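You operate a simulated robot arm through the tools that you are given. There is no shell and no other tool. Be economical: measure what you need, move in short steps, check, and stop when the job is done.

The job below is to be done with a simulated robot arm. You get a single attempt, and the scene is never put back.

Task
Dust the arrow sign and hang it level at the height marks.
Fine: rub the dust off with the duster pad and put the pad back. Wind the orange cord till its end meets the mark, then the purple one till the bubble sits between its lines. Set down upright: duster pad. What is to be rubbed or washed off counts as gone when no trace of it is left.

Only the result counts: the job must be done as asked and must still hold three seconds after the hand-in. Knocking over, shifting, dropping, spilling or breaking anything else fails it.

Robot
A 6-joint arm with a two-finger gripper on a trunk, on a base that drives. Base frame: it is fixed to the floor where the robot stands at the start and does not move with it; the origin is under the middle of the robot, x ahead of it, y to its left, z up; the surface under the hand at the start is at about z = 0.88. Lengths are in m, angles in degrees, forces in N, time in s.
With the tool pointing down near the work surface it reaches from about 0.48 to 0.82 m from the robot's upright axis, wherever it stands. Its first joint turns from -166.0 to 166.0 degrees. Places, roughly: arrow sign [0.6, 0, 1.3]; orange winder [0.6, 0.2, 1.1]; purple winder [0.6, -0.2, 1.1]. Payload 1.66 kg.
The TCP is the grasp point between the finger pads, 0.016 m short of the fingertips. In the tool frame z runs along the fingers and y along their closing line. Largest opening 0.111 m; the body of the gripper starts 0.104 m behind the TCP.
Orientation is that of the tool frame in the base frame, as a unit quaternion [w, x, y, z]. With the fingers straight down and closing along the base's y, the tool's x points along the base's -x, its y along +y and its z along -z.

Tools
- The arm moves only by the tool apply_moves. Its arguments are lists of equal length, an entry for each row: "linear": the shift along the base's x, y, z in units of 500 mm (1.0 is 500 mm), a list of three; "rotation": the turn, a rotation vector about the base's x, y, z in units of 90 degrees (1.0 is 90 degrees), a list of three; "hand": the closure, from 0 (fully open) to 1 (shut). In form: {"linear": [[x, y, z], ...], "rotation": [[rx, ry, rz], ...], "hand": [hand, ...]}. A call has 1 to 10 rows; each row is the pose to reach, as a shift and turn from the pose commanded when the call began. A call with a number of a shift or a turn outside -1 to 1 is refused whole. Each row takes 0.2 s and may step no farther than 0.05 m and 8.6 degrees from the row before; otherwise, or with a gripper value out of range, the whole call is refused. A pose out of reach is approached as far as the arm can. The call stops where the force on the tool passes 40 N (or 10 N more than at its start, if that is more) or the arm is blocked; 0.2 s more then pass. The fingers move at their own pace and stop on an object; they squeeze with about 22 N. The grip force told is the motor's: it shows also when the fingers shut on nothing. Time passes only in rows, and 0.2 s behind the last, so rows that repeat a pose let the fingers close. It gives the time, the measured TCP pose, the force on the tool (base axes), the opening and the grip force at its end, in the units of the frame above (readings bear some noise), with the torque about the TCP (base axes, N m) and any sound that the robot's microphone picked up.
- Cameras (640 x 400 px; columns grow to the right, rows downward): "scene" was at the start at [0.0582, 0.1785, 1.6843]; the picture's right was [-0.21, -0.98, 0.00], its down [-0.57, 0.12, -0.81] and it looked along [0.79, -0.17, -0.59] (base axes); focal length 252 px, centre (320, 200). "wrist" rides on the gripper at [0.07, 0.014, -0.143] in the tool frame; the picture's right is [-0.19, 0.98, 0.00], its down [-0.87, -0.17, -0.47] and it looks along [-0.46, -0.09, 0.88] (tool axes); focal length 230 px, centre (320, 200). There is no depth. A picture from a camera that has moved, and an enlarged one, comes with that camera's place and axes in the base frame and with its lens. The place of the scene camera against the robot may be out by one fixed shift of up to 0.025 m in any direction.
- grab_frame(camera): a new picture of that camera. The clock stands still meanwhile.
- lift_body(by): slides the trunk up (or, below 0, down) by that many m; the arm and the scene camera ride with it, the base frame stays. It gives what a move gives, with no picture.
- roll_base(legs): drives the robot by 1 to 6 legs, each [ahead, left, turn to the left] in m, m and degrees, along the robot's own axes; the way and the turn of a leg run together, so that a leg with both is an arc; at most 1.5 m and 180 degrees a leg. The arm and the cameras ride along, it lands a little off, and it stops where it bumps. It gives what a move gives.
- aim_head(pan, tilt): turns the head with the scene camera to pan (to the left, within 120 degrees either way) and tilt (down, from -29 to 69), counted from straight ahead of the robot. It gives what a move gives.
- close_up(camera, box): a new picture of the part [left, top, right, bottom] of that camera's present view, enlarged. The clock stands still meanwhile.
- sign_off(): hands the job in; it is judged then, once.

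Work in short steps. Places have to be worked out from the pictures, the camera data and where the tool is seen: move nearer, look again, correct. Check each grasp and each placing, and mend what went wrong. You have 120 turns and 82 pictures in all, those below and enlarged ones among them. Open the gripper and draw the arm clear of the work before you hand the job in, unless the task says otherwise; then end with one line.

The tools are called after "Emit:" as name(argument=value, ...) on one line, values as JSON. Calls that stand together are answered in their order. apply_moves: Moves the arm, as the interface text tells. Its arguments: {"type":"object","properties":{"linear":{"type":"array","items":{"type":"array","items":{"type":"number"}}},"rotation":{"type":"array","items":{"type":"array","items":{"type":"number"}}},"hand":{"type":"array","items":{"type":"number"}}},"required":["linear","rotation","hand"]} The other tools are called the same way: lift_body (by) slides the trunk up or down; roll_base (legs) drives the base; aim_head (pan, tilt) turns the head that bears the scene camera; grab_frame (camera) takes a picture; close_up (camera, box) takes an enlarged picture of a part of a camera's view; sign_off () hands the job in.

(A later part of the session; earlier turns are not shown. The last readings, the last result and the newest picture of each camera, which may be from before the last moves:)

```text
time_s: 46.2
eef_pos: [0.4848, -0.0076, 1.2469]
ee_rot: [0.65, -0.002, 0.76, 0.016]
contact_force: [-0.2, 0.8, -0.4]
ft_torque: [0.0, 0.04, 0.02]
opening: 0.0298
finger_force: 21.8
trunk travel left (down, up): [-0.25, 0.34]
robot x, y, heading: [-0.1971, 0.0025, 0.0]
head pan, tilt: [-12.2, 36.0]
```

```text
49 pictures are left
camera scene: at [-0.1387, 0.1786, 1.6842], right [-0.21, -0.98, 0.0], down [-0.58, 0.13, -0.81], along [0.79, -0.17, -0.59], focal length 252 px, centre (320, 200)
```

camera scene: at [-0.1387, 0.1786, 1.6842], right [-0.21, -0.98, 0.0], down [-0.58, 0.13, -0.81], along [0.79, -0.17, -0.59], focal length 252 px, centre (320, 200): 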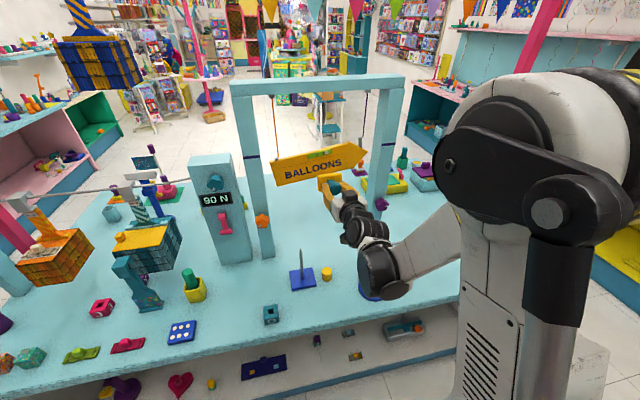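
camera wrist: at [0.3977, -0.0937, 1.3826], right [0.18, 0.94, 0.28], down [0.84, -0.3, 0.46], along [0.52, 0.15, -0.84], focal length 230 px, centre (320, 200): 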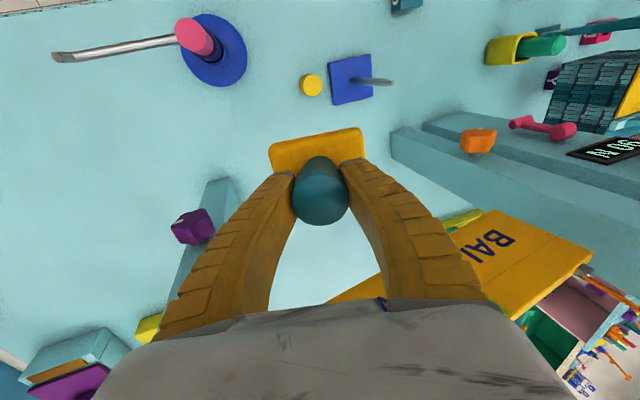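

Reached, but the arm is quite folded. I'll raise and shift left to be clear of the pink stand, then roll back 0.1 m so the arm is more stretched for turning.

Emit:
apply_moves(linear=[[-0.01, 0.02, 0.02], [-0.02, 0.04, 0.05], [-0.03, 0.06, 0.08], [-0.04, 0.08, 0.1], [-0.04, 0.08, 0.12]], rotation=[[0, 0, 0], [0, 0, 0], [0, 0, 0], [0, 0, 0], [0, 0, 0]], hand=[1, 1, 1, 1, 1])

Emit:
grab_frame(camera="scene")

```text
time_s: 47.4
eef_pos: [0.4737, 0.0265, 1.2946]
ee_rot: [0.673, -0.018, 0.739, 0.032]
contact_force: [-0.5, 0.6, -0.7]
ft_torque: [0.03, 0.01, -0.02]
opening: 0.0296
finger_force: 22.7
out of reach, approached as far as the arm can: row 2, 3, 4, 5
trunk travel left (down, up): [-0.25, 0.34]
robot x, y, heading: [-0.2002, 0.0005, -0.1]
head pan, tilt: [-12.2, 36.0]
```

```text
48 pictures are left
camera scene: at [-0.1401, 0.1788, 1.6843], right [-0.21, -0.98, 0.0], down [-0.57, 0.13, -0.81], along [0.79, -0.17, -0.59], focal length 252 px, centre (320, 200)
```

scene: 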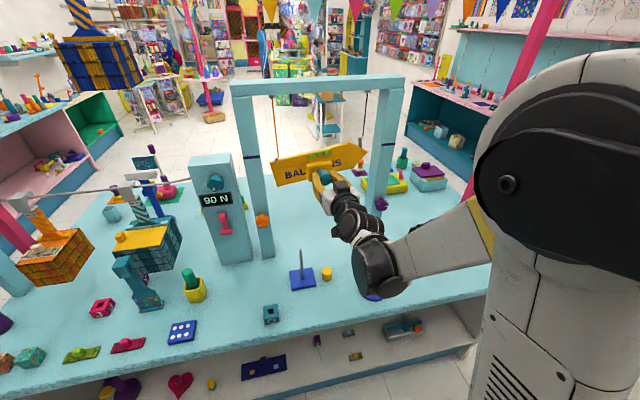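

The arm is at its inner limit. It is clear of the stand, so I'll roll back 0.12 m.

Emit:
roll_base(legs=[[-0.12, 0, 0]])

Emit:
apply_moves(linear=[[0.03, 0, 0], [0.07, 0, 0], [0.11, 0, 0], [0.15, 0, 0]], rotation=[[0, 0, 0], [0, 0, 0], [0, 0, 0], [0, 0, 0]], hand=[1, 1, 1, 1])

```text
time_s: 48.6
eef_pos: [0.3514, 0.026, 1.2953]
ee_rot: [0.673, -0.018, 0.739, 0.032]
contact_force: [-0.9, -0.7, -0.6]
ft_torque: [-0.01, 0.01, -0.03]
opening: 0.0295
finger_force: 22.0
trunk travel left (down, up): [-0.25, 0.34]
robot x, y, heading: [-0.3163, 0.0014, -0.0]
head pan, tilt: [-12.2, 36.0]
```

```text
time_s: 49.6
eef_pos: [0.4302, 0.0256, 1.2934]
ee_rot: [0.672, -0.018, 0.739, 0.033]
contact_force: [0.3, 0.8, -1.2]
ft_torque: [0.0, 0.02, -0.02]
opening: 0.0295
finger_force: 22.2
trunk travel left (down, up): [-0.25, 0.34]
robot x, y, heading: [-0.3182, -0.0007, -0.4]
head pan, tilt: [-12.2, 36.0]
```

Moving freely now. I'll rotate the tool to straight down in ten rows.

Emit:
apply_moves(linear=[[0, 0, 0], [0, 0, 0], [0, 0, 0], [0.01, 0, 0], [0.02, 0, 0], [0.03, 0, 0], [0.04, 0, 0], [0.04, 0, 0], [0.04, 0, 0], [0.04, 0, 0]], rotation=[[-0.005, 0.094, -0.002], [-0.009, 0.188, -0.005], [-0.014, 0.282, -0.007], [-0.018, 0.376, -0.01], [-0.023, 0.47, -0.012], [-0.028, 0.564, -0.015], [-0.032, 0.657, -0.017], [-0.037, 0.751, -0.02], [-0.041, 0.845, -0.022], [-0.046, 0.939, -0.025]], hand=[1, 1, 1, 1, 1, 1, 1, 1, 1, 1])

Emit:
grab_frame(camera="scene")

```text
time_s: 51.8
eef_pos: [0.4467, -0.0017, 1.2916]
ee_rot: [0.018, -0.016, 0.99, 0.139]
contact_force: [0.8, -0.9, -1.5]
ft_torque: [-0.01, 0.05, 0.01]
opening: 0.0293
finger_force: 22.1
out of reach, approached as far as the arm can: row 2, 3, 4, 5, 6, 7, 8, 9, 10
trunk travel left (down, up): [-0.25, 0.34]
robot x, y, heading: [-0.3222, -0.0008, -0.2]
head pan, tilt: [-12.2, 36.0]
```

```text
47 pictures are left
camera scene: at [-0.2576, 0.1788, 1.6841], right [-0.21, -0.98, 0.0], down [-0.58, 0.13, -0.81], along [0.79, -0.17, -0.59], focal length 252 px, centre (320, 200)
```

scene: 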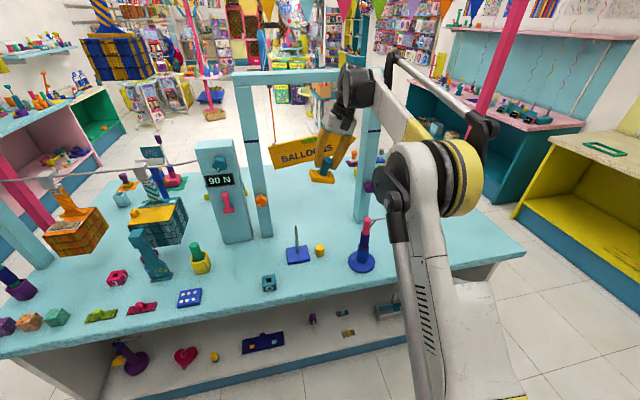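

The same roll limit shows up, so the wrist branch must have changed during rubbing. I'll retrace: tool horizontal again, then the rub line (same robot-relative positions, now shifted -0.12 m), then turn down where it worked.

Emit:
apply_moves(linear=[[0, 0, -0.008], [0, 0, -0.016], [0, 0, -0.024], [0, 0, -0.032], [0, 0, -0.04], [-0.01, 0, -0.05], [-0.02, 0, -0.06], [-0.03, 0, -0.07], [-0.04, 0, -0.08], [-0.05, -0.01, -0.08]], rotation=[[-0.012, -0.093, -0.015], [-0.024, -0.186, -0.03], [-0.035, -0.279, -0.045], [-0.047, -0.372, -0.06], [-0.059, -0.465, -0.074], [-0.071, -0.558, -0.089], [-0.083, -0.65, -0.104], [-0.094, -0.742, -0.119], [-0.106, -0.835, -0.134], [-0.117, -0.925, -0.148]], hand=[1, 1, 1, 1, 1, 1, 1, 1, 1, 1])

```text
time_s: 54.0
eef_pos: [0.4212, -0.0072, 1.2533]
ee_rot: [0.684, -0.001, 0.73, 0.007]
contact_force: [0.2, 0.4, -0.9]
ft_torque: [-0.01, 0.03, -0.01]
opening: 0.0296
finger_force: 22.1
trunk travel left (down, up): [-0.25, 0.34]
robot x, y, heading: [-0.3152, 0.0013, -0.2]
head pan, tilt: [-12.2, 36.0]
```

Fine again when horizontal. Now square it and move left to y ≈ 0.05 at the rub distance, then on to the earlier turning position.

Emit:
apply_moves(linear=[[0, -0.01, -0.01], [0, 0.02, -0.01], [0, 0.05, -0.01], [0, 0.08, -0.01], [0, 0.114, -0.01], [0, 0.114, -0.01]], rotation=[[-0.005, -0.041, -0.008], [-0.005, -0.041, -0.008], [-0.005, -0.041, -0.008], [-0.005, -0.041, -0.008], [-0.005, -0.041, -0.008], [-0.005, -0.041, -0.008]], hand=[1, 1, 1, 1, 1, 1])

Emit:
grab_frame(camera="scene")

```text
time_s: 55.4
eef_pos: [0.4224, 0.0502, 1.2471]
ee_rot: [0.705, 0.0, 0.709, 0.0]
contact_force: [0.4, 0.2, -0.4]
ft_torque: [-0.02, 0.02, 0.01]
opening: 0.0295
finger_force: 21.9
out of reach, approached as far as the arm can: row 1, 2, 3, 4
trunk travel left (down, up): [-0.25, 0.34]
robot x, y, heading: [-0.318, -0.0022, -0.0]
head pan, tilt: [-12.2, 36.0]
```

```text
46 pictures are left
camera scene: at [-0.2593, 0.1787, 1.6843], right [-0.21, -0.98, 0.0], down [-0.57, 0.13, -0.81], along [0.79, -0.17, -0.59], focal length 252 px, centre (320, 200)
```

scene: 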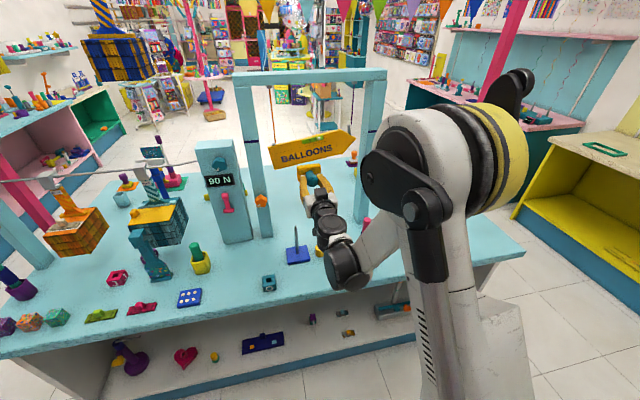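

Rows 5–6 were reachable again: the singular zone is passed. I'll now rotate back to vertical at this spot.

Emit:
apply_moves(linear=[[0, 0, 0], [0, 0, 0], [0, 0, 0], [0, 0, 0], [0, 0, 0], [0, 0, 0], [0, 0, 0], [0, 0, 0], [0, 0, 0], [0, 0, 0]], rotation=[[0, 0.05, 0], [0, 0.1, 0], [0, 0.15, 0], [0, 0.2, 0], [0, 0.25, 0], [0, 0.3, 0], [0, 0.35, 0], [0, 0.4, 0], [0, 0.45, 0], [0, 0.5, 0]], hand=[1, 1, 1, 1, 1, 1, 1, 1, 1, 1])

```text
time_s: 57.6
eef_pos: [0.4211, 0.0506, 1.2478]
ee_rot: [0.381, 0.0, 0.925, -0.001]
contact_force: [0.5, 0.4, -1.8]
ft_torque: [-0.01, 0.02, 0.02]
opening: 0.0292
finger_force: 21.7
trunk travel left (down, up): [-0.25, 0.34]
robot x, y, heading: [-0.3182, 0.0007, -0.1]
head pan, tilt: [-12.2, 36.0]
```

Works cleanly. I'll finish the rotation.

Emit:
apply_moves(linear=[[0, 0, 0], [0, 0, 0], [0, 0, 0], [0, 0, 0], [0, 0, 0], [0, 0, 0], [0, 0, 0], [0, 0, 0], [0, 0, 0], [0, 0, 0]], rotation=[[0, 0.05, 0], [0, 0.1, 0], [0, 0.15, 0], [0, 0.2, 0], [0, 0.25, 0], [0, 0.3, 0], [0, 0.35, 0], [0, 0.4, 0], [0, 0.45, 0], [0, 0.498, 0]], hand=[1, 1, 1, 1, 1, 1, 1, 1, 1, 1])

Emit:
apply_moves(linear=[[0.02, -0.03, 0], [0.04, -0.07, 0], [0.06, -0.11, 0], [0.08, -0.15, 0], [0.1, -0.19, 0], [0.11, -0.22, 0], [0.11, -0.24, -0.03], [0.11, -0.24, -0.09], [0.11, -0.24, -0.16], [0.11, -0.24, -0.22]], rotation=[[0, 0, 0], [0, 0, 0], [0, 0, 0], [0, 0, 0], [0, 0, 0], [0, 0, 0], [0, 0, 0], [0, 0, 0], [0, 0, 0], [0, 0, 0]], hand=[1, 1, 1, 1, 1, 1, 1, 1, 1, 1])

Emit:
grab_frame(camera="scene")

```text
time_s: 59.8
eef_pos: [0.4215, 0.05, 1.2477]
ee_rot: [-0.001, 0.001, 1.0, 0.0]
contact_force: [-0.4, -0.7, -0.2]
ft_torque: [-0.02, 0.04, 0.0]
opening: 0.0296
finger_force: 22.2
trunk travel left (down, up): [-0.25, 0.34]
robot x, y, heading: [-0.317, 0.0025, -0.0]
head pan, tilt: [-12.2, 36.0]
```

```text
time_s: 62.0
eef_pos: [0.4769, -0.0698, 1.1402]
ee_rot: [0.0, 0.0, 1.0, -0.001]
contact_force: [0.7, 0.6, -1.3]
ft_torque: [0.01, 0.05, -0.04]
opening: 0.0294
finger_force: 21.9
trunk travel left (down, up): [-0.25, 0.34]
robot x, y, heading: [-0.3183, -0.0005, -0.2]
head pan, tilt: [-12.2, 36.0]
```

```text
45 pictures are left
camera scene: at [-0.2589, 0.1789, 1.6843], right [-0.21, -0.98, 0.0], down [-0.57, 0.13, -0.81], along [0.79, -0.17, -0.59], focal length 252 px, centre (320, 200)
```

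scene: 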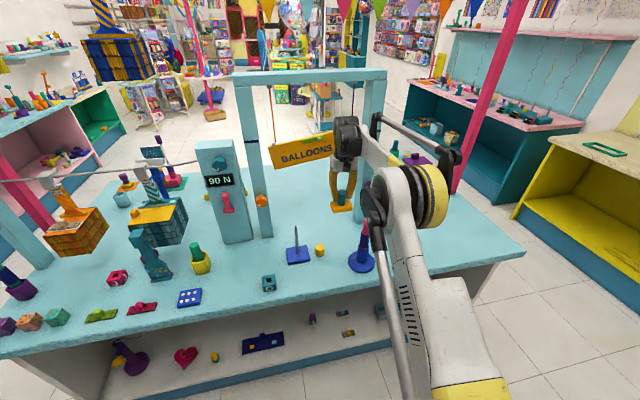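

Pad is upright over its home. I'll descend partway and check the clearance between the forearm and the pink stand.

Emit:
apply_moves(linear=[[0, 0, -0.03], [0, 0, -0.07], [0, 0, -0.11], [0, 0, -0.15], [0, 0, -0.19], [0, 0, -0.22], [0, 0, -0.24]], rotation=[[0, 0, 0], [0, 0, 0], [0, 0, 0], [0, 0, 0], [0, 0, 0], [0, 0, 0], [0, 0, 0]], hand=[1, 1, 1, 1, 1, 1, 1])

Emit:
close_up(camera="scene", box=[280, 120, 480, 270])

Emit:
grab_frame(camera="wrist")

```text
time_s: 63.6
eef_pos: [0.4776, -0.0675, 1.0179]
ee_rot: [0.0, 0.001, 1.0, -0.001]
contact_force: [-0.6, 0.5, -0.7]
ft_torque: [-0.02, -0.01, 0.0]
opening: 0.0293
finger_force: 22.1
trunk travel left (down, up): [-0.25, 0.34]
robot x, y, heading: [-0.3211, 0.0019, -0.2]
head pan, tilt: [-12.2, 36.0]
```

```text
2.67 times, centred on (380, 195) of scene
camera zoom: at [-0.2591, 0.1789, 1.6843], right [-0.21, -0.98, 0.0], down [-0.57, 0.13, -0.81], along [0.79, -0.17, -0.59], focal length 672 px, centre (160, 213)
```

zoom: 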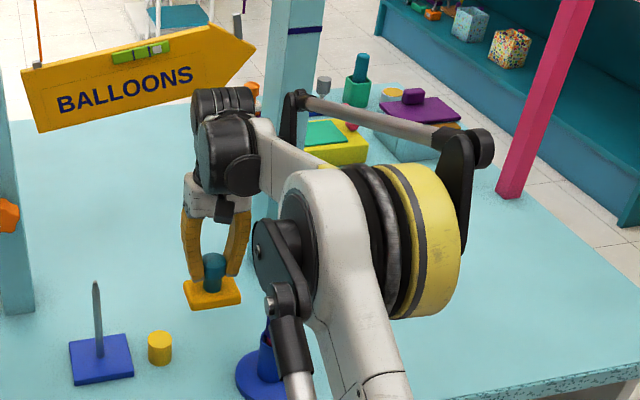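

```text
43 pictures are left
camera wrist: at [0.4073, -0.0552, 1.1603], right [0.19, 0.98, 0.0], down [0.87, -0.17, 0.47], along [0.46, -0.09, -0.88], focal length 230 px, centre (320, 200)
```

wrist: 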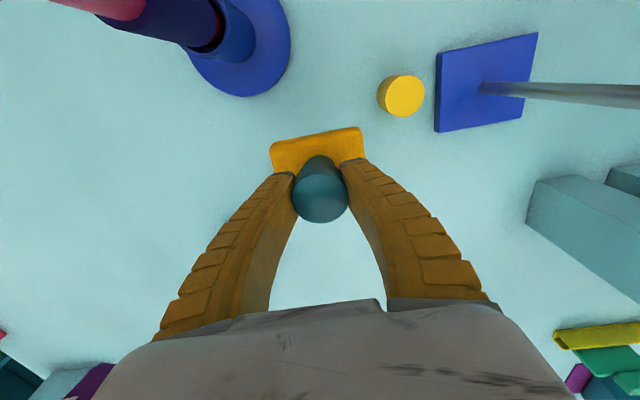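

The elbow is close above the pink stand with the base this far back. I'll go back up, retract 0.12 m, and roll forward 0.12 m to the base spot where descending was safe.

Emit:
apply_moves(linear=[[0, 0, 0.04], [0, 0, 0.1], [0, 0, 0.17], [0, 0, 0.24], [0, 0, 0.32], [0, 0, 0.4], [0, 0, 0.46], [-0.06, 0, 0.46], [-0.13, 0, 0.46], [-0.2, 0, 0.46]], rotation=[[0, 0, 0], [0, 0, 0], [0, 0, 0], [0, 0, 0], [0, 0, 0], [0, 0, 0], [0, 0, 0], [0, 0, 0], [0, 0, 0], [0, 0, 0]], hand=[1, 1, 1, 1, 1, 1, 1, 1, 1, 1])

Emit:
roll_base(legs=[[0.12, 0, 0]])

Emit:
grab_frame(camera="scene")

```text
time_s: 65.8
eef_pos: [0.3743, -0.0682, 1.2502]
ee_rot: [0.001, 0.0, 1.0, -0.001]
contact_force: [-0.1, 0.2, -0.6]
ft_torque: [0.0, -0.03, -0.02]
opening: 0.0294
finger_force: 22.2
trunk travel left (down, up): [-0.25, 0.34]
robot x, y, heading: [-0.3193, 0.0032, -0.3]
head pan, tilt: [-12.2, 36.0]
```

```text
time_s: 67.1
eef_pos: [0.4977, -0.0721, 1.2484]
ee_rot: [-0.001, 0.002, 1.0, -0.001]
contact_force: [0.3, 0.6, -1.3]
ft_torque: [-0.01, 0.03, 0.04]
opening: 0.0294
finger_force: 22.0
trunk travel left (down, up): [-0.25, 0.34]
robot x, y, heading: [-0.1984, 0.0011, -0.4]
head pan, tilt: [-12.2, 36.0]
```

```text
42 pictures are left
camera scene: at [-0.1361, 0.1782, 1.6842], right [-0.22, -0.98, 0.0], down [-0.58, 0.13, -0.81], along [0.79, -0.17, -0.59], focal length 252 px, centre (320, 200)
```

scene: 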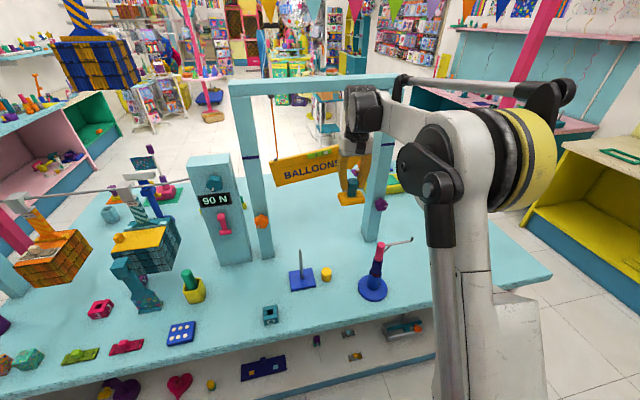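

Now back over the home spot and down in stages to z ≈ 0.97.

Emit:
apply_moves(linear=[[-0.02, 0.002, 0], [-0.041, 0.004, -0.03], [-0.041, 0.004, -0.1], [-0.041, 0.004, -0.18], [-0.041, 0.004, -0.26], [-0.041, 0.004, -0.34], [-0.041, 0.004, -0.42], [-0.041, 0.004, -0.49], [-0.041, 0.004, -0.54], [-0.041, 0.004, -0.56]], rotation=[[0, 0, 0], [0, 0, 0], [0, 0, 0], [0, 0, 0], [0, 0, 0], [0, 0, 0], [0, 0, 0], [0, 0, 0], [0, 0, 0], [0, 0, 0]], hand=[1, 1, 1, 1, 1, 1, 1, 1, 1, 1])

Emit:
close_up(camera="scene", box=[290, 200, 450, 300])

```text
time_s: 69.3
eef_pos: [0.4786, -0.0689, 0.9675]
ee_rot: [0.0, 0.001, 1.0, -0.001]
contact_force: [-0.5, -0.2, -0.9]
ft_torque: [0.02, -0.02, -0.01]
opening: 0.0292
finger_force: 22.0
trunk travel left (down, up): [-0.25, 0.34]
robot x, y, heading: [-0.1949, -0.0002, -0.4]
head pan, tilt: [-12.2, 36.0]
```

```text
4.00 times, centred on (370, 250) of scene
camera zoom: at [-0.1379, 0.1782, 1.6843], right [-0.22, -0.98, 0.0], down [-0.57, 0.13, -0.81], along [0.79, -0.18, -0.59], focal length 1008 px, centre (120, 0)
```

zoom: 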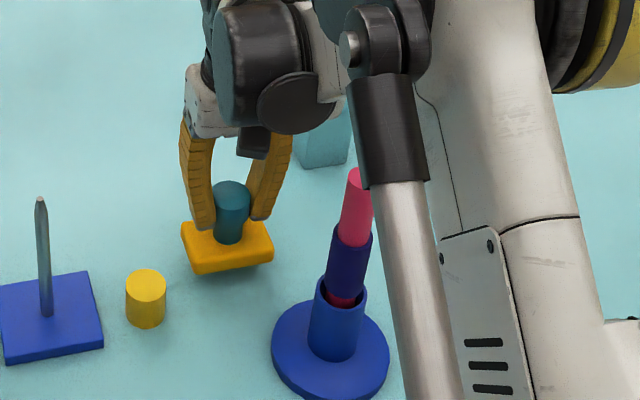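

Stand is undisturbed. I'll lower in 1–2 mm steps until the pad meets the table.

Emit:
apply_moves(linear=[[0, 0, -0.014], [0, 0, -0.024], [0, 0, -0.032], [0, 0, -0.038], [0, 0, -0.042], [0, 0, -0.045], [0, 0, -0.048], [0, 0, -0.05]], rotation=[[0, 0, 0], [0, 0, 0], [0, 0, 0], [0, 0, 0], [0, 0, 0], [0, 0, 0], [0, 0, 0], [0, 0, 0]], hand=[1, 1, 1, 1, 1, 1, 1, 1])

Emit:
close_up(camera="scene", box=[310, 225, 390, 275])

```text
time_s: 71.1
eef_pos: [0.4754, -0.0681, 0.9448]
ee_rot: [0.0, 0.001, 1.0, -0.001]
contact_force: [-0.1, 1.8, 7.9]
ft_torque: [0.09, -0.16, 0.1]
opening: 0.0308
finger_force: 21.9
trunk travel left (down, up): [-0.25, 0.34]
robot x, y, heading: [-0.1983, 0.0001, -0.5]
head pan, tilt: [-12.2, 36.0]
```

```text
8.00 times, centred on (350, 250) of scene
camera zoom: at [-0.1391, 0.1786, 1.6844], right [-0.22, -0.98, 0.0], down [-0.57, 0.13, -0.81], along [0.79, -0.18, -0.59], focal length 2016 px, centre (80, -200)
```

zoom: 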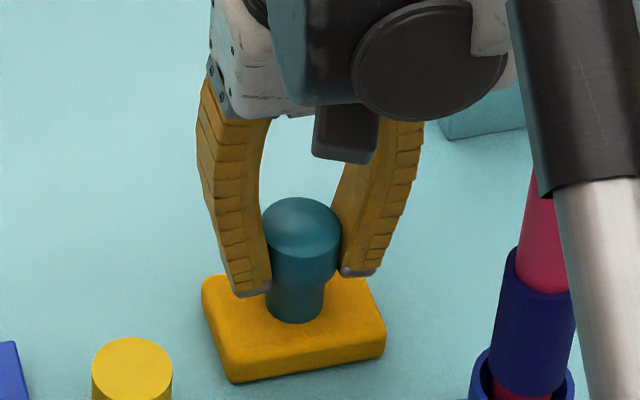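

Pad rests on the table at its old place. Open and rise straight up.

Emit:
apply_moves(linear=[[0, 0, 0], [0, 0, 0], [0, 0, 0.03], [0, 0, 0.09], [0, 0, 0.16], [0, 0, 0.24], [0, 0, 0.33], [0, 0, 0.42], [0, 0, 0.5], [0, 0, 0.56]], rotation=[[0, 0, 0], [0, 0, 0], [0, 0, 0], [0, 0, 0], [0, 0, 0], [0, 0, 0], [0, 0, 0], [0, 0, 0], [0, 0, 0], [0, 0, 0]], hand=[0.45, 0.35, 0.3, 0.3, 0.3, 0.3, 0.3, 0.3, 0.3, 0.3])

Emit:
grab_frame(camera="scene")

Emit:
close_up(camera="scene", box=[240, 80, 420, 280])

```text
time_s: 73.3
eef_pos: [0.4759, -0.0657, 1.2249]
ee_rot: [0.0, 0.001, 1.0, -0.001]
contact_force: [0.1, -0.6, 0.6]
ft_torque: [-0.01, -0.03, 0.0]
opening: 0.0794
finger_force: 0.5
trunk travel left (down, up): [-0.25, 0.34]
robot x, y, heading: [-0.1991, -0.0011, -0.3]
head pan, tilt: [-12.2, 36.0]
```

```text
39 pictures are left
camera scene: at [-0.1385, 0.1783, 1.6843], right [-0.22, -0.98, 0.0], down [-0.57, 0.13, -0.81], along [0.79, -0.18, -0.59], focal length 252 px, centre (320, 200)
```

scene: 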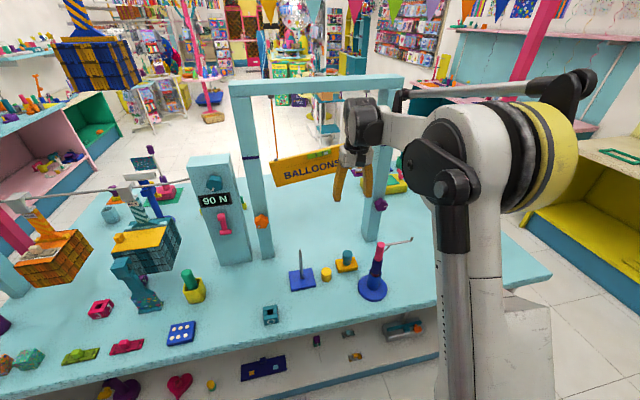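

```text
2.00 times, centred on (330, 180) of scene
camera zoom: at [-0.1385, 0.1783, 1.6843], right [-0.22, -0.98, 0.0], down [-0.57, 0.13, -0.81], along [0.79, -0.18, -0.59], focal length 504 px, centre (300, 240)
```

zoom: 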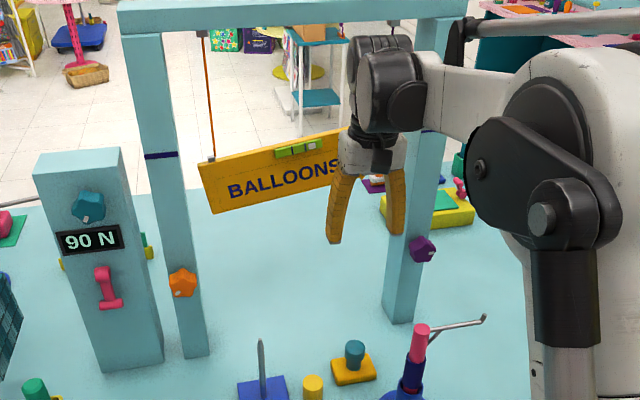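

Pad is back and upright. Next the orange winder at roughly (0.565, 0.23, 1.08): I'll move to (0.40, 0.232, 1.225) and start rotating the tool forward.

Emit:
apply_moves(linear=[[-0.03, 0.06, 0], [-0.06, 0.14, 0], [-0.09, 0.22, 0], [-0.12, 0.3, 0], [-0.15, 0.38, 0], [-0.16, 0.46, 0], [-0.16, 0.53, 0], [-0.16, 0.595, 0]], rotation=[[0, 0, 0], [0, 0, 0], [0, 0, 0], [0, 0, 0], [0, 0, 0], [0, 0, 0], [0, 0, 0], [0, 0, 0]], hand=[0.3, 0.3, 0.3, 0.3, 0.3, 0.3, 0.3, 0.3])

Emit:
apply_moves(linear=[[0, 0, 0], [0, 0, 0], [0, 0, 0], [0, 0, 0], [0, 0, 0], [0, 0, 0], [0, 0, 0], [0, 0, 0], [0, 0, 0], [0, 0, 0]], rotation=[[0, -0.09, 0], [0, -0.18, 0], [0, -0.27, 0], [0, -0.36, 0], [0, -0.45, 0], [0, -0.54, 0], [0, -0.63, 0], [0, -0.72, 0], [0, -0.81, 0], [0, -0.9, 0]], hand=[0.3, 0.3, 0.3, 0.3, 0.3, 0.3, 0.3, 0.3, 0.3, 0.3])

Emit:
apply_moves(linear=[[0, 0, 0], [0, 0, -0.04], [0, 0, -0.1], [0, 0, -0.16], [0, 0, -0.22], [0, 0, -0.27], [0, 0, -0.29]], rotation=[[0, -0.09, 0], [0, -0.1, 0], [0, -0.1, 0], [0, -0.1, 0], [0, -0.1, 0], [0, -0.1, 0], [0, -0.1, 0]], hand=[0.3, 0.3, 0.3, 0.3, 0.3, 0.3, 0.3])

Emit:
grab_frame(camera="wrist")

Emit:
grab_frame(camera="scene")

```text
time_s: 75.1
eef_pos: [0.3972, 0.2301, 1.2237]
ee_rot: [-0.001, 0.002, 1.0, -0.001]
contact_force: [-0.3, 0.3, -0.2]
ft_torque: [-0.01, 0.02, 0.0]
opening: 0.0791
finger_force: 0.9
trunk travel left (down, up): [-0.25, 0.34]
robot x, y, heading: [-0.1977, 0.002, -0.2]
head pan, tilt: [-12.2, 36.0]
```

```text
time_s: 77.3
eef_pos: [0.3969, 0.2284, 1.2227]
ee_rot: [0.65, 0.001, 0.76, 0.001]
contact_force: [-0.3, 0.8, 0.5]
ft_torque: [-0.02, -0.01, 0.01]
opening: 0.0791
finger_force: 1.2
trunk travel left (down, up): [-0.25, 0.34]
robot x, y, heading: [-0.2011, 0.003, -0.2]
head pan, tilt: [-12.2, 36.0]
```

```text
time_s: 78.9
eef_pos: [0.4628, 0.2734, 1.1526]
ee_rot: [0.707, 0.002, 0.707, 0.0]
contact_force: [0.4, -0.4, -1.1]
ft_torque: [-0.03, -0.04, 0.0]
opening: 0.0792
finger_force: 1.0
out of reach, approached as far as the arm can: row 2, 3, 4, 5, 6, 7
trunk travel left (down, up): [-0.25, 0.34]
robot x, y, heading: [-0.196, -0.0001, -0.5]
head pan, tilt: [-12.2, 36.0]
```

```text
37 pictures are left
camera wrist: at [0.3195, 0.2881, 1.0831], right [0.0, 0.98, 0.19], down [-0.47, -0.17, 0.87], along [0.88, -0.09, 0.46], focal length 230 px, centre (320, 200)
```

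wrist: 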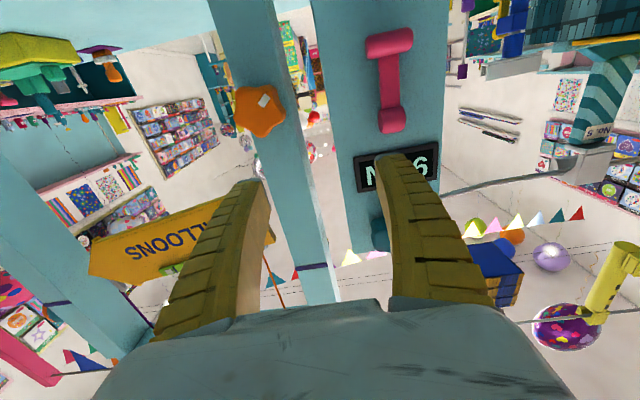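

```text
36 pictures are left
camera scene: at [-0.1383, 0.178, 1.6843], right [-0.22, -0.98, 0.0], down [-0.57, 0.13, -0.81], along [0.79, -0.18, -0.59], focal length 252 px, centre (320, 200)
```

scene: 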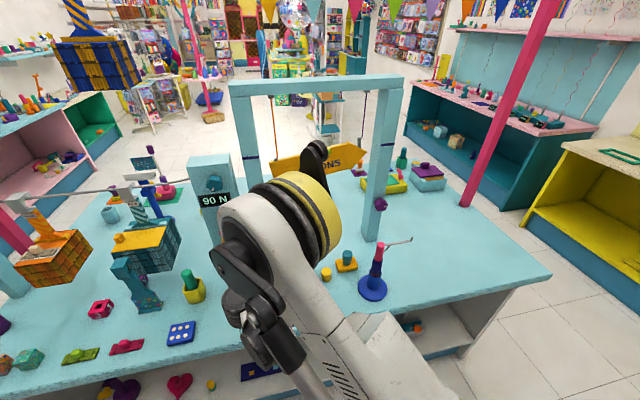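

The arm is folded at its inner limit here. I'll roll back 0.12 m and retry the low pose.

Emit:
roll_base(legs=[[-0.12, 0, 0]])

Emit:
apply_moves(linear=[[0.05, -0.02, 0], [0.1, -0.04, -0.03], [0.15, -0.07, -0.06], [0.18, -0.09, -0.1], [0.18, -0.09, -0.14], [0.18, -0.09, -0.146]], rotation=[[0, 0, 0], [0, 0, 0], [0, 0, 0], [0, 0, 0], [0, 0, 0], [0, 0, 0]], hand=[0.3, 0.3, 0.3, 0.3, 0.3, 0.3])

Emit:
grab_frame(camera="wrist")

Emit:
grab_frame(camera="scene")

```text
time_s: 80.1
eef_pos: [0.3411, 0.2737, 1.155]
ee_rot: [0.707, 0.002, 0.707, 0.0]
contact_force: [0.5, -1.2, 0.4]
ft_torque: [0.02, 0.02, 0.01]
opening: 0.0789
finger_force: 1.3
trunk travel left (down, up): [-0.25, 0.34]
robot x, y, heading: [-0.3175, 0.0003, -0.3]
head pan, tilt: [-12.2, 36.0]
```

```text
time_s: 81.5
eef_pos: [0.4342, 0.2272, 1.0812]
ee_rot: [0.707, 0.003, 0.707, 0.0]
contact_force: [0.3, 0.6, -0.7]
ft_torque: [-0.03, 0.01, -0.02]
opening: 0.0792
finger_force: 1.3
trunk travel left (down, up): [-0.25, 0.34]
robot x, y, heading: [-0.3177, 0.0012, -0.4]
head pan, tilt: [-12.2, 36.0]
```

```text
35 pictures are left
camera wrist: at [0.2899, 0.2423, 1.0108], right [0.0, 0.98, 0.19], down [-0.47, -0.17, 0.87], along [0.88, -0.09, 0.46], focal length 230 px, centre (320, 200)
```

wrist: 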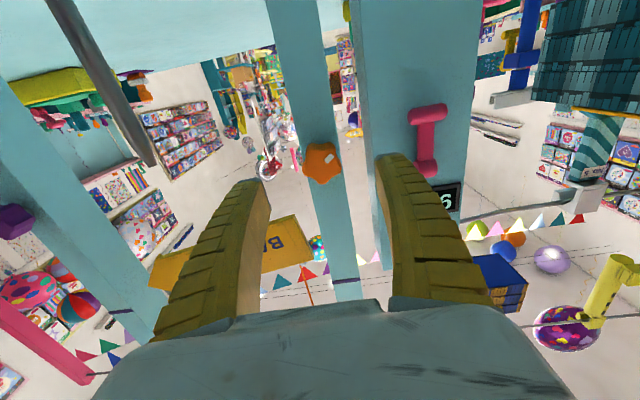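

```text
34 pictures are left
camera scene: at [-0.2583, 0.1788, 1.6843], right [-0.22, -0.98, 0.0], down [-0.57, 0.13, -0.81], along [0.79, -0.18, -0.59], focal length 252 px, centre (320, 200)
```

scene: 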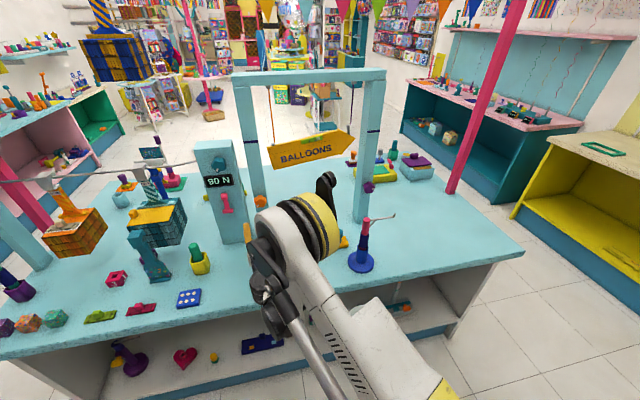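

Knob centre is at about (0.548 front, 0.229, 1.098). I'll move the TCP to (0.555, 0.229, 1.098) with fingers around it, then look.

Emit:
apply_moves(linear=[[0.05, 0.003, 0.02], [0.1, 0.004, 0.034], [0.15, 0.004, 0.034], [0.19, 0.004, 0.034], [0.22, 0.004, 0.034], [0.241, 0.004, 0.034]], rotation=[[0, 0, 0], [0, 0, 0], [0, 0, 0], [0, 0, 0], [0, 0, 0], [0, 0, 0]], hand=[0.3, 0.3, 0.3, 0.3, 0.3, 0.3])

Emit:
grab_frame(camera="wrist")

Emit:
close_up(camera="scene", box=[180, 60, 400, 220])

```text
time_s: 82.9
eef_pos: [0.5534, 0.2318, 1.0972]
ee_rot: [0.707, 0.003, 0.707, -0.001]
contact_force: [0.4, -0.3, 0.2]
ft_torque: [-0.01, -0.02, 0.01]
opening: 0.0792
finger_force: 1.2
trunk travel left (down, up): [-0.25, 0.34]
robot x, y, heading: [-0.3175, 0.0056, -0.1]
head pan, tilt: [-12.2, 36.0]
```

```text
33 pictures are left
camera wrist: at [0.41, 0.2463, 1.0272], right [0.0, 0.98, 0.19], down [-0.47, -0.17, 0.87], along [0.88, -0.09, 0.46], focal length 230 px, centre (320, 200)
```

wrist: 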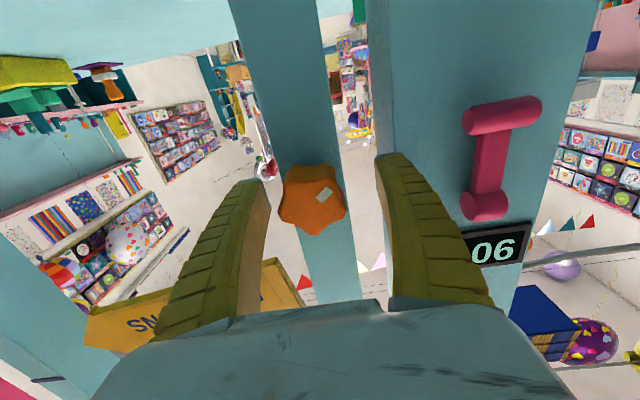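

```text
2.50 times, centred on (290, 140) of scene
camera zoom: at [-0.2581, 0.1789, 1.6843], right [-0.22, -0.98, 0.0], down [-0.57, 0.13, -0.81], along [0.79, -0.18, -0.59], focal length 630 px, centre (395, 350)
```

zoom: 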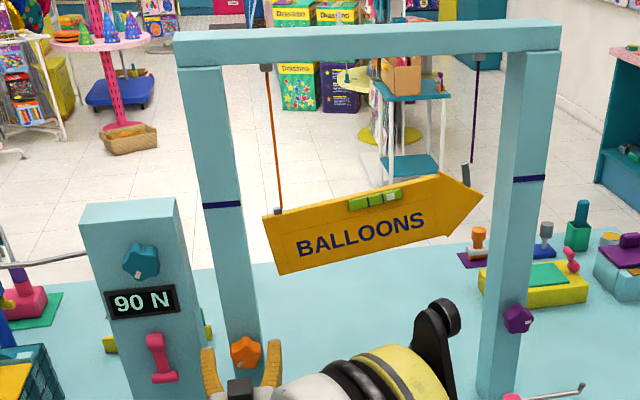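

Knob sits 4 mm to the right of the tool centre. I'll shift, go 4 mm deeper and close on it.

Emit:
apply_moves(linear=[[0.004, -0.008, 0.003], [0.008, -0.008, 0.003], [0.008, -0.008, 0.003], [0.008, -0.008, 0.003], [0.008, -0.008, 0.003], [0.008, -0.008, 0.003]], rotation=[[0, 0, 0], [0, 0, 0], [0, 0, 0], [0, 0, 0], [0, 0, 0], [0, 0, 0]], hand=[0.3, 0.3, 0.6, 1, 1, 1])

Emit:
grab_frame(camera="wrist")

```text
time_s: 84.3
eef_pos: [0.5577, 0.2249, 1.0985]
ee_rot: [0.707, 0.003, 0.707, 0.001]
contact_force: [-12.7, -10.3, -11.0]
ft_torque: [0.02, -0.06, -0.06]
opening: 0.0418
finger_force: 34.4
trunk travel left (down, up): [-0.25, 0.34]
robot x, y, heading: [-0.3186, -0.0, -0.6]
head pan, tilt: [-12.2, 36.0]
```

```text
31 pictures are left
camera wrist: at [0.4136, 0.2403, 1.0285], right [0.01, 0.98, 0.19], down [-0.47, -0.17, 0.87], along [0.88, -0.1, 0.46], focal length 230 px, centre (320, 200)
```

wrist: 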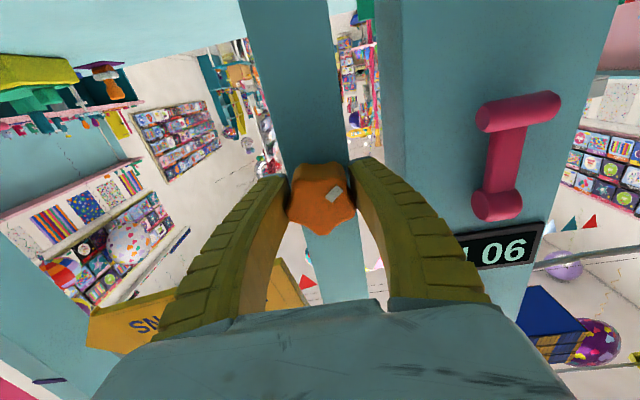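

Gripped (42 mm). I'll try turning clockwise as seen from the robot by 45° and watch the sign.

Emit:
apply_moves(linear=[[0, 0, 0], [0, 0, 0], [0, 0, 0], [0, 0, 0], [0, 0, 0], [0, 0, 0]], rotation=[[0.08, 0, 0], [0.16, 0, 0], [0.25, 0, 0], [0.33, 0, 0], [0.42, 0, 0], [0.5, 0, 0]], hand=[1, 1, 1, 1, 1, 1])

Emit:
close_up(camera="scene", box=[180, 60, 400, 220])

```text
time_s: 85.7
eef_pos: [0.5574, 0.2263, 1.0978]
ee_rot: [0.652, 0.274, 0.653, 0.272]
contact_force: [-15.0, -11.2, -10.7]
ft_torque: [0.01, 0.03, -0.2]
opening: 0.0421
finger_force: 34.3
trunk travel left (down, up): [-0.25, 0.34]
robot x, y, heading: [-0.3157, -0.0004, -0.5]
head pan, tilt: [-12.2, 36.0]
```

```text
2.50 times, centred on (290, 140) of scene
camera zoom: at [-0.2592, 0.1776, 1.6845], right [-0.22, -0.98, 0.0], down [-0.57, 0.13, -0.81], along [0.79, -0.18, -0.59], focal length 630 px, centre (395, 350)
```

zoom: 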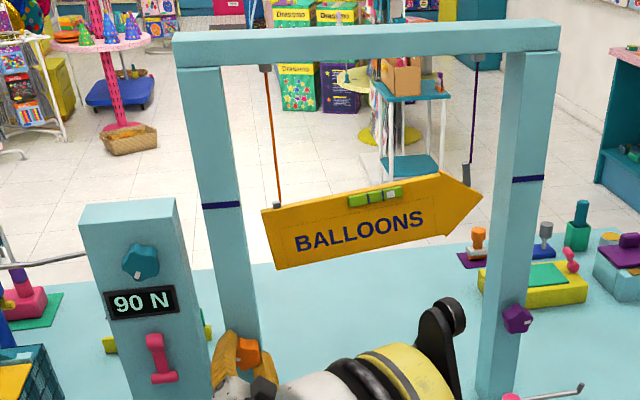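

Turning clockwise raises the left cord end (~9 mm per 45°). Roughly another 12–20 mm are needed, so I'll turn another 45°.

Emit:
apply_moves(linear=[[0, 0, 0], [0, 0, 0], [0, 0, 0], [0, 0, 0], [0, 0, 0], [0, 0, 0]], rotation=[[0.08, 0, 0], [0.16, 0, 0], [0.25, 0, 0], [0.33, 0, 0], [0.42, 0, 0], [0.5, 0, 0]], hand=[1, 1, 1, 1, 1, 1])

Emit:
close_up(camera="scene", box=[235, 100, 395, 200])

```text
time_s: 87.1
eef_pos: [0.5585, 0.2254, 1.1]
ee_rot: [0.489, 0.505, 0.516, 0.49]
contact_force: [-1.9, 5.4, 5.7]
ft_torque: [-0.03, -0.66, -0.33]
opening: 0.0434
finger_force: 34.3
out of reach, approached as far as the arm can: row 6
trunk travel left (down, up): [-0.25, 0.34]
robot x, y, heading: [-0.3162, -0.0005, -0.4]
head pan, tilt: [-12.2, 36.0]
```

```text
4.00 times, centred on (315, 150) of scene
camera zoom: at [-0.2597, 0.1796, 1.6845], right [-0.22, -0.98, 0.0], down [-0.57, 0.13, -0.81], along [0.79, -0.18, -0.59], focal length 1008 px, centre (340, 400)
```

zoom: 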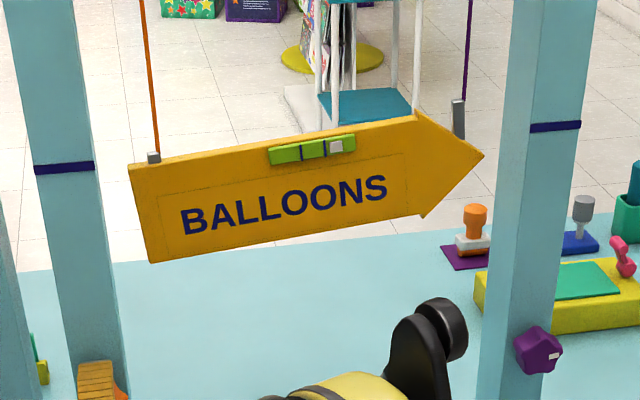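

That's about the joint limit (+88°). I'll release, back out, and rotate the tool back to neutral and beyond, ready for another bite; I'll first use the wrist camera to sight the mark.

Emit:
apply_moves(linear=[[0, 0, 0], [0, 0, 0], [-0.04, 0, 0], [-0.1, 0, 0], [-0.18, 0, 0]], rotation=[[0, 0, 0], [0, 0, 0], [0, 0, 0], [0, 0, 0], [0, 0, 0]], hand=[0.3, 0.3, 0.3, 0.3, 0.3])

Emit:
apply_moves(linear=[[0, 0, 0], [0, 0, 0], [0, 0, 0], [0, 0, 0], [0, 0, 0], [0, 0, 0], [0, 0, 0], [0, 0, 0], [0, 0, 0], [0, 0, 0]], rotation=[[-0.09, 0, 0], [-0.18, 0, 0], [-0.27, 0, 0], [-0.36, 0, 0], [-0.45, 0, 0], [-0.54, 0, 0], [-0.63, 0, 0], [-0.72, 0, 0], [-0.81, 0, 0], [-0.9, 0, 0]], hand=[0.3, 0.3, 0.3, 0.3, 0.3, 0.3, 0.3, 0.3, 0.3, 0.3])

Emit:
close_up(camera="scene", box=[235, 100, 315, 150])

```text
time_s: 88.3
eef_pos: [0.4692, 0.2185, 1.0988]
ee_rot: [0.49, 0.505, 0.518, 0.486]
contact_force: [-0.8, 0.2, 0.0]
ft_torque: [0.01, 0.0, -0.05]
opening: 0.0788
finger_force: 1.7
out of reach, approached as far as the arm can: row 3, 4, 5
trunk travel left (down, up): [-0.25, 0.34]
robot x, y, heading: [-0.3158, -0.0008, -0.7]
head pan, tilt: [-12.2, 36.0]
```

```text
time_s: 90.5
eef_pos: [0.4687, 0.2182, 1.0976]
ee_rot: [0.705, 0.057, 0.705, 0.054]
contact_force: [0.3, 0.1, -0.2]
ft_torque: [0.0, -0.03, -0.01]
opening: 0.0787
finger_force: 1.3
trunk travel left (down, up): [-0.25, 0.34]
robot x, y, heading: [-0.3213, -0.0022, -0.2]
head pan, tilt: [-12.2, 36.0]
```

```text
8.00 times, centred on (275, 125) of scene
camera zoom: at [-0.2583, 0.1789, 1.6843], right [-0.22, -0.98, 0.0], down [-0.57, 0.13, -0.81], along [0.79, -0.18, -0.59], focal length 2016 px, centre (680, 800)
```

zoom: 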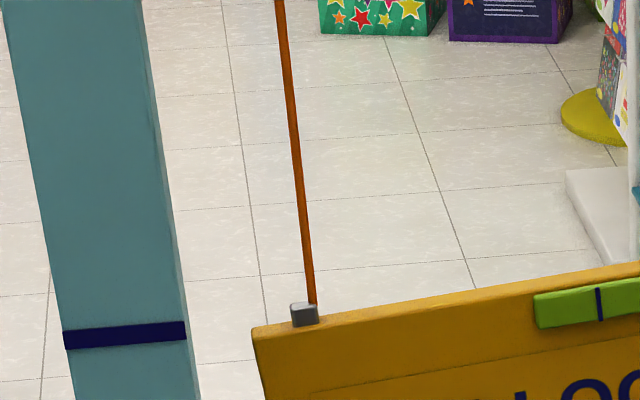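

Sign holds at its new height. I'll raise the hand so that the wrist camera is at mark height (camera z ≈ 1.33) and sight along the horizontal.

Emit:
apply_moves(linear=[[-0.05, -0.01, 0], [-0.1, -0.02, 0.04], [-0.14, -0.03, 0.12], [-0.16, -0.04, 0.2], [-0.16, -0.04, 0.28], [-0.16, -0.04, 0.36], [-0.16, -0.04, 0.44], [-0.16, -0.04, 0.52], [-0.16, -0.04, 0.57], [-0.16, -0.04, 0.6]], rotation=[[-0.05, 0, 0], [-0.1, 0, 0], [-0.1, 0, 0], [-0.1, 0, 0], [-0.1, 0, 0], [-0.1, 0, 0], [-0.1, 0, 0], [-0.1, 0, 0], [-0.1, 0, 0], [-0.1, 0, 0]], hand=[0.3, 0.3, 0.3, 0.3, 0.3, 0.3, 0.3, 0.3, 0.3, 0.3])

Emit:
grab_frame(camera="wrist")

```text
time_s: 92.7
eef_pos: [0.391, 0.1979, 1.3999]
ee_rot: [0.707, 0.002, 0.707, -0.001]
contact_force: [-0.1, 0.8, 0.1]
ft_torque: [-0.02, 0.02, 0.01]
opening: 0.0793
finger_force: 1.1
trunk travel left (down, up): [-0.25, 0.34]
robot x, y, heading: [-0.3126, -0.0013, -0.3]
head pan, tilt: [-12.2, 36.0]
```

```text
27 pictures are left
camera wrist: at [0.248, 0.2136, 1.3297], right [0.0, 0.98, 0.19], down [-0.47, -0.17, 0.87], along [0.88, -0.09, 0.46], focal length 230 px, centre (320, 200)
```

wrist: 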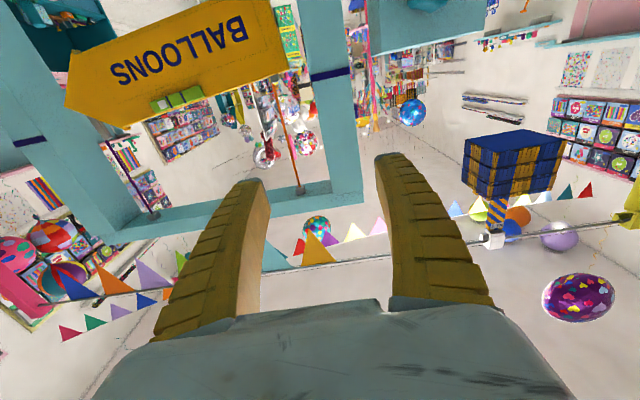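

Both marks are at z ≈ 1.328 (on the camera's horizon). I'll enlarge the left cord end against the mark.

Emit:
close_up(camera="wrist", box=[250, 50, 362, 120])

Emit:
close_up(camera="wrist", box=[0, 90, 240, 240])

```text
5.71 times, centred on (306, 85) of wrist
camera zoom: at [0.248, 0.2136, 1.3297], right [0.0, 0.98, 0.19], down [-0.47, -0.17, 0.87], along [0.88, -0.09, 0.46], focal length 1315 px, centre (400, 857)
```

zoom: 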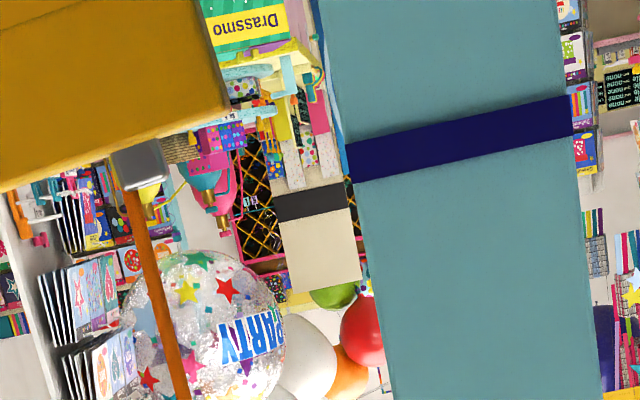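

```text
2.67 times, centred on (120, 165) of wrist
camera zoom: at [0.248, 0.2136, 1.3297], right [0.0, 0.98, 0.19], down [-0.47, -0.17, 0.87], along [0.88, -0.09, 0.46], focal length 614 px, centre (853, 293)
```

zoom: 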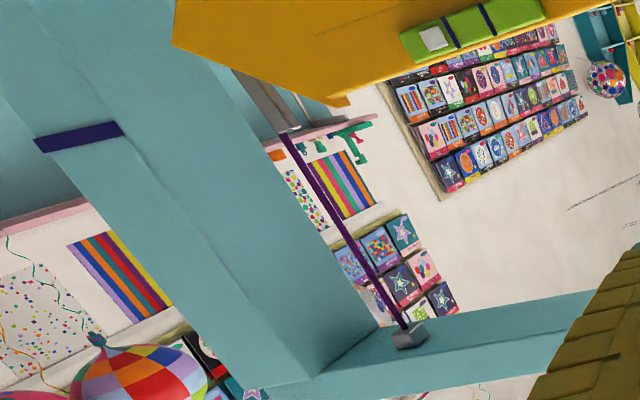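

Cord end is at z ≈ 1.323 versus the mark's 1.328, so about 5–6 mm more (≈ 27° of winding) is needed. I'll return to the knob.

Emit:
apply_moves(linear=[[0.02, 0.02, -0.06], [0.05, 0.04, -0.14], [0.08, 0.06, -0.22], [0.08, 0.061, -0.3], [0.08, 0.061, -0.38], [0.08, 0.061, -0.46], [0.08, 0.061, -0.54], [0.08, 0.061, -0.602], [0.12, 0.061, -0.602], [0.17, 0.061, -0.602]], rotation=[[0, 0, 0], [0, 0, 0], [0, 0, 0], [0, 0, 0], [0, 0, 0], [0, 0, 0], [0, 0, 0], [0, 0, 0], [0, 0, 0], [0, 0, 0]], hand=[0.3, 0.3, 0.3, 0.3, 0.3, 0.3, 0.3, 0.3, 0.3, 0.3])

Emit:
grab_frame(camera="wrist")

```text
time_s: 94.9
eef_pos: [0.4762, 0.2285, 1.0959]
ee_rot: [0.707, 0.003, 0.708, 0.0]
contact_force: [-0.2, -0.1, -0.4]
ft_torque: [-0.03, -0.01, 0.02]
opening: 0.0791
finger_force: 1.0
trunk travel left (down, up): [-0.25, 0.34]
robot x, y, heading: [-0.3198, 0.0029, -0.5]
head pan, tilt: [-12.2, 36.0]
```

```text
24 pictures are left
camera wrist: at [0.3327, 0.2432, 1.0273], right [0.0, 0.98, 0.19], down [-0.47, -0.17, 0.87], along [0.88, -0.09, 0.46], focal length 230 px, centre (320, 200)
```

wrist: 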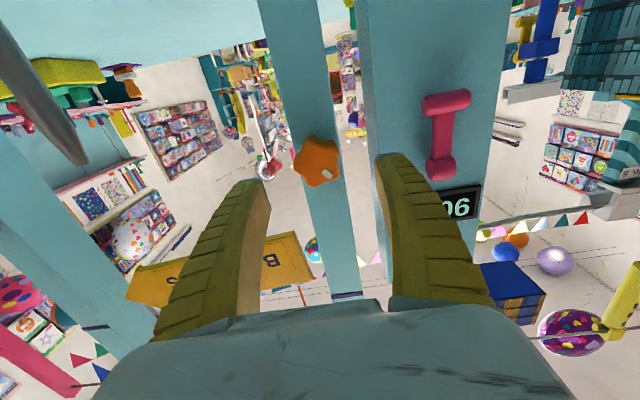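

Knob at (y 0.2266, z 1.097). Advance and close on it.

Emit:
apply_moves(linear=[[0.04, -0.004, 0.002], [0.09, -0.004, 0.002], [0.13, -0.004, 0.002], [0.16, -0.004, 0.002], [0.16, -0.004, 0.002], [0.16, -0.004, 0.002], [0.16, -0.004, 0.002], [0.16, -0.004, 0.002]], rotation=[[0, 0, 0], [0, 0, 0], [0, 0, 0], [0, 0, 0], [0, 0, 0], [0, 0, 0], [0, 0, 0], [0, 0, 0]], hand=[0.3, 0.3, 0.3, 0.3, 0.6, 1, 1, 1])

Emit:
apply_moves(linear=[[0, 0, 0], [0, 0, 0], [0, 0, 0], [0, 0, 0], [0, 0, 0]], rotation=[[0.08, 0, 0], [0.16, 0, 0], [0.24, 0, 0], [0.31, 0, 0], [0.31, 0, 0]], hand=[1, 1, 1, 1, 1])

Emit:
close_up(camera="scene", box=[235, 100, 315, 150])

```text
time_s: 96.7
eef_pos: [0.5566, 0.2257, 1.0969]
ee_rot: [0.707, 0.003, 0.707, -0.001]
contact_force: [-5.6, -7.1, -7.8]
ft_torque: [0.02, 0.11, 0.26]
opening: 0.0416
finger_force: 33.7
trunk travel left (down, up): [-0.25, 0.34]
robot x, y, heading: [-0.3173, -0.0014, -0.6]
head pan, tilt: [-12.2, 36.0]
```

```text
time_s: 97.9
eef_pos: [0.5565, 0.2253, 1.0993]
ee_rot: [0.685, 0.173, 0.686, 0.171]
contact_force: [-10.3, -6.8, -14.9]
ft_torque: [0.03, 0.13, 0.07]
opening: 0.0411
finger_force: 34.2
trunk travel left (down, up): [-0.25, 0.34]
robot x, y, heading: [-0.3186, -0.0016, -0.4]
head pan, tilt: [-12.2, 36.0]
```

```text
8.00 times, centred on (275, 125) of scene
camera zoom: at [-0.2577, 0.1784, 1.6842], right [-0.22, -0.98, 0.0], down [-0.57, 0.13, -0.81], along [0.79, -0.18, -0.59], focal length 2016 px, centre (680, 800)
```

zoom: 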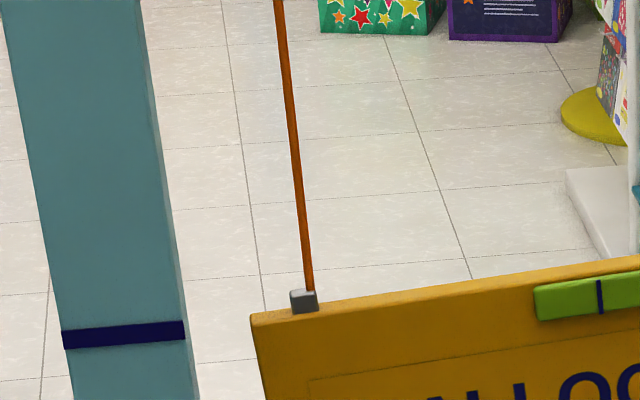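

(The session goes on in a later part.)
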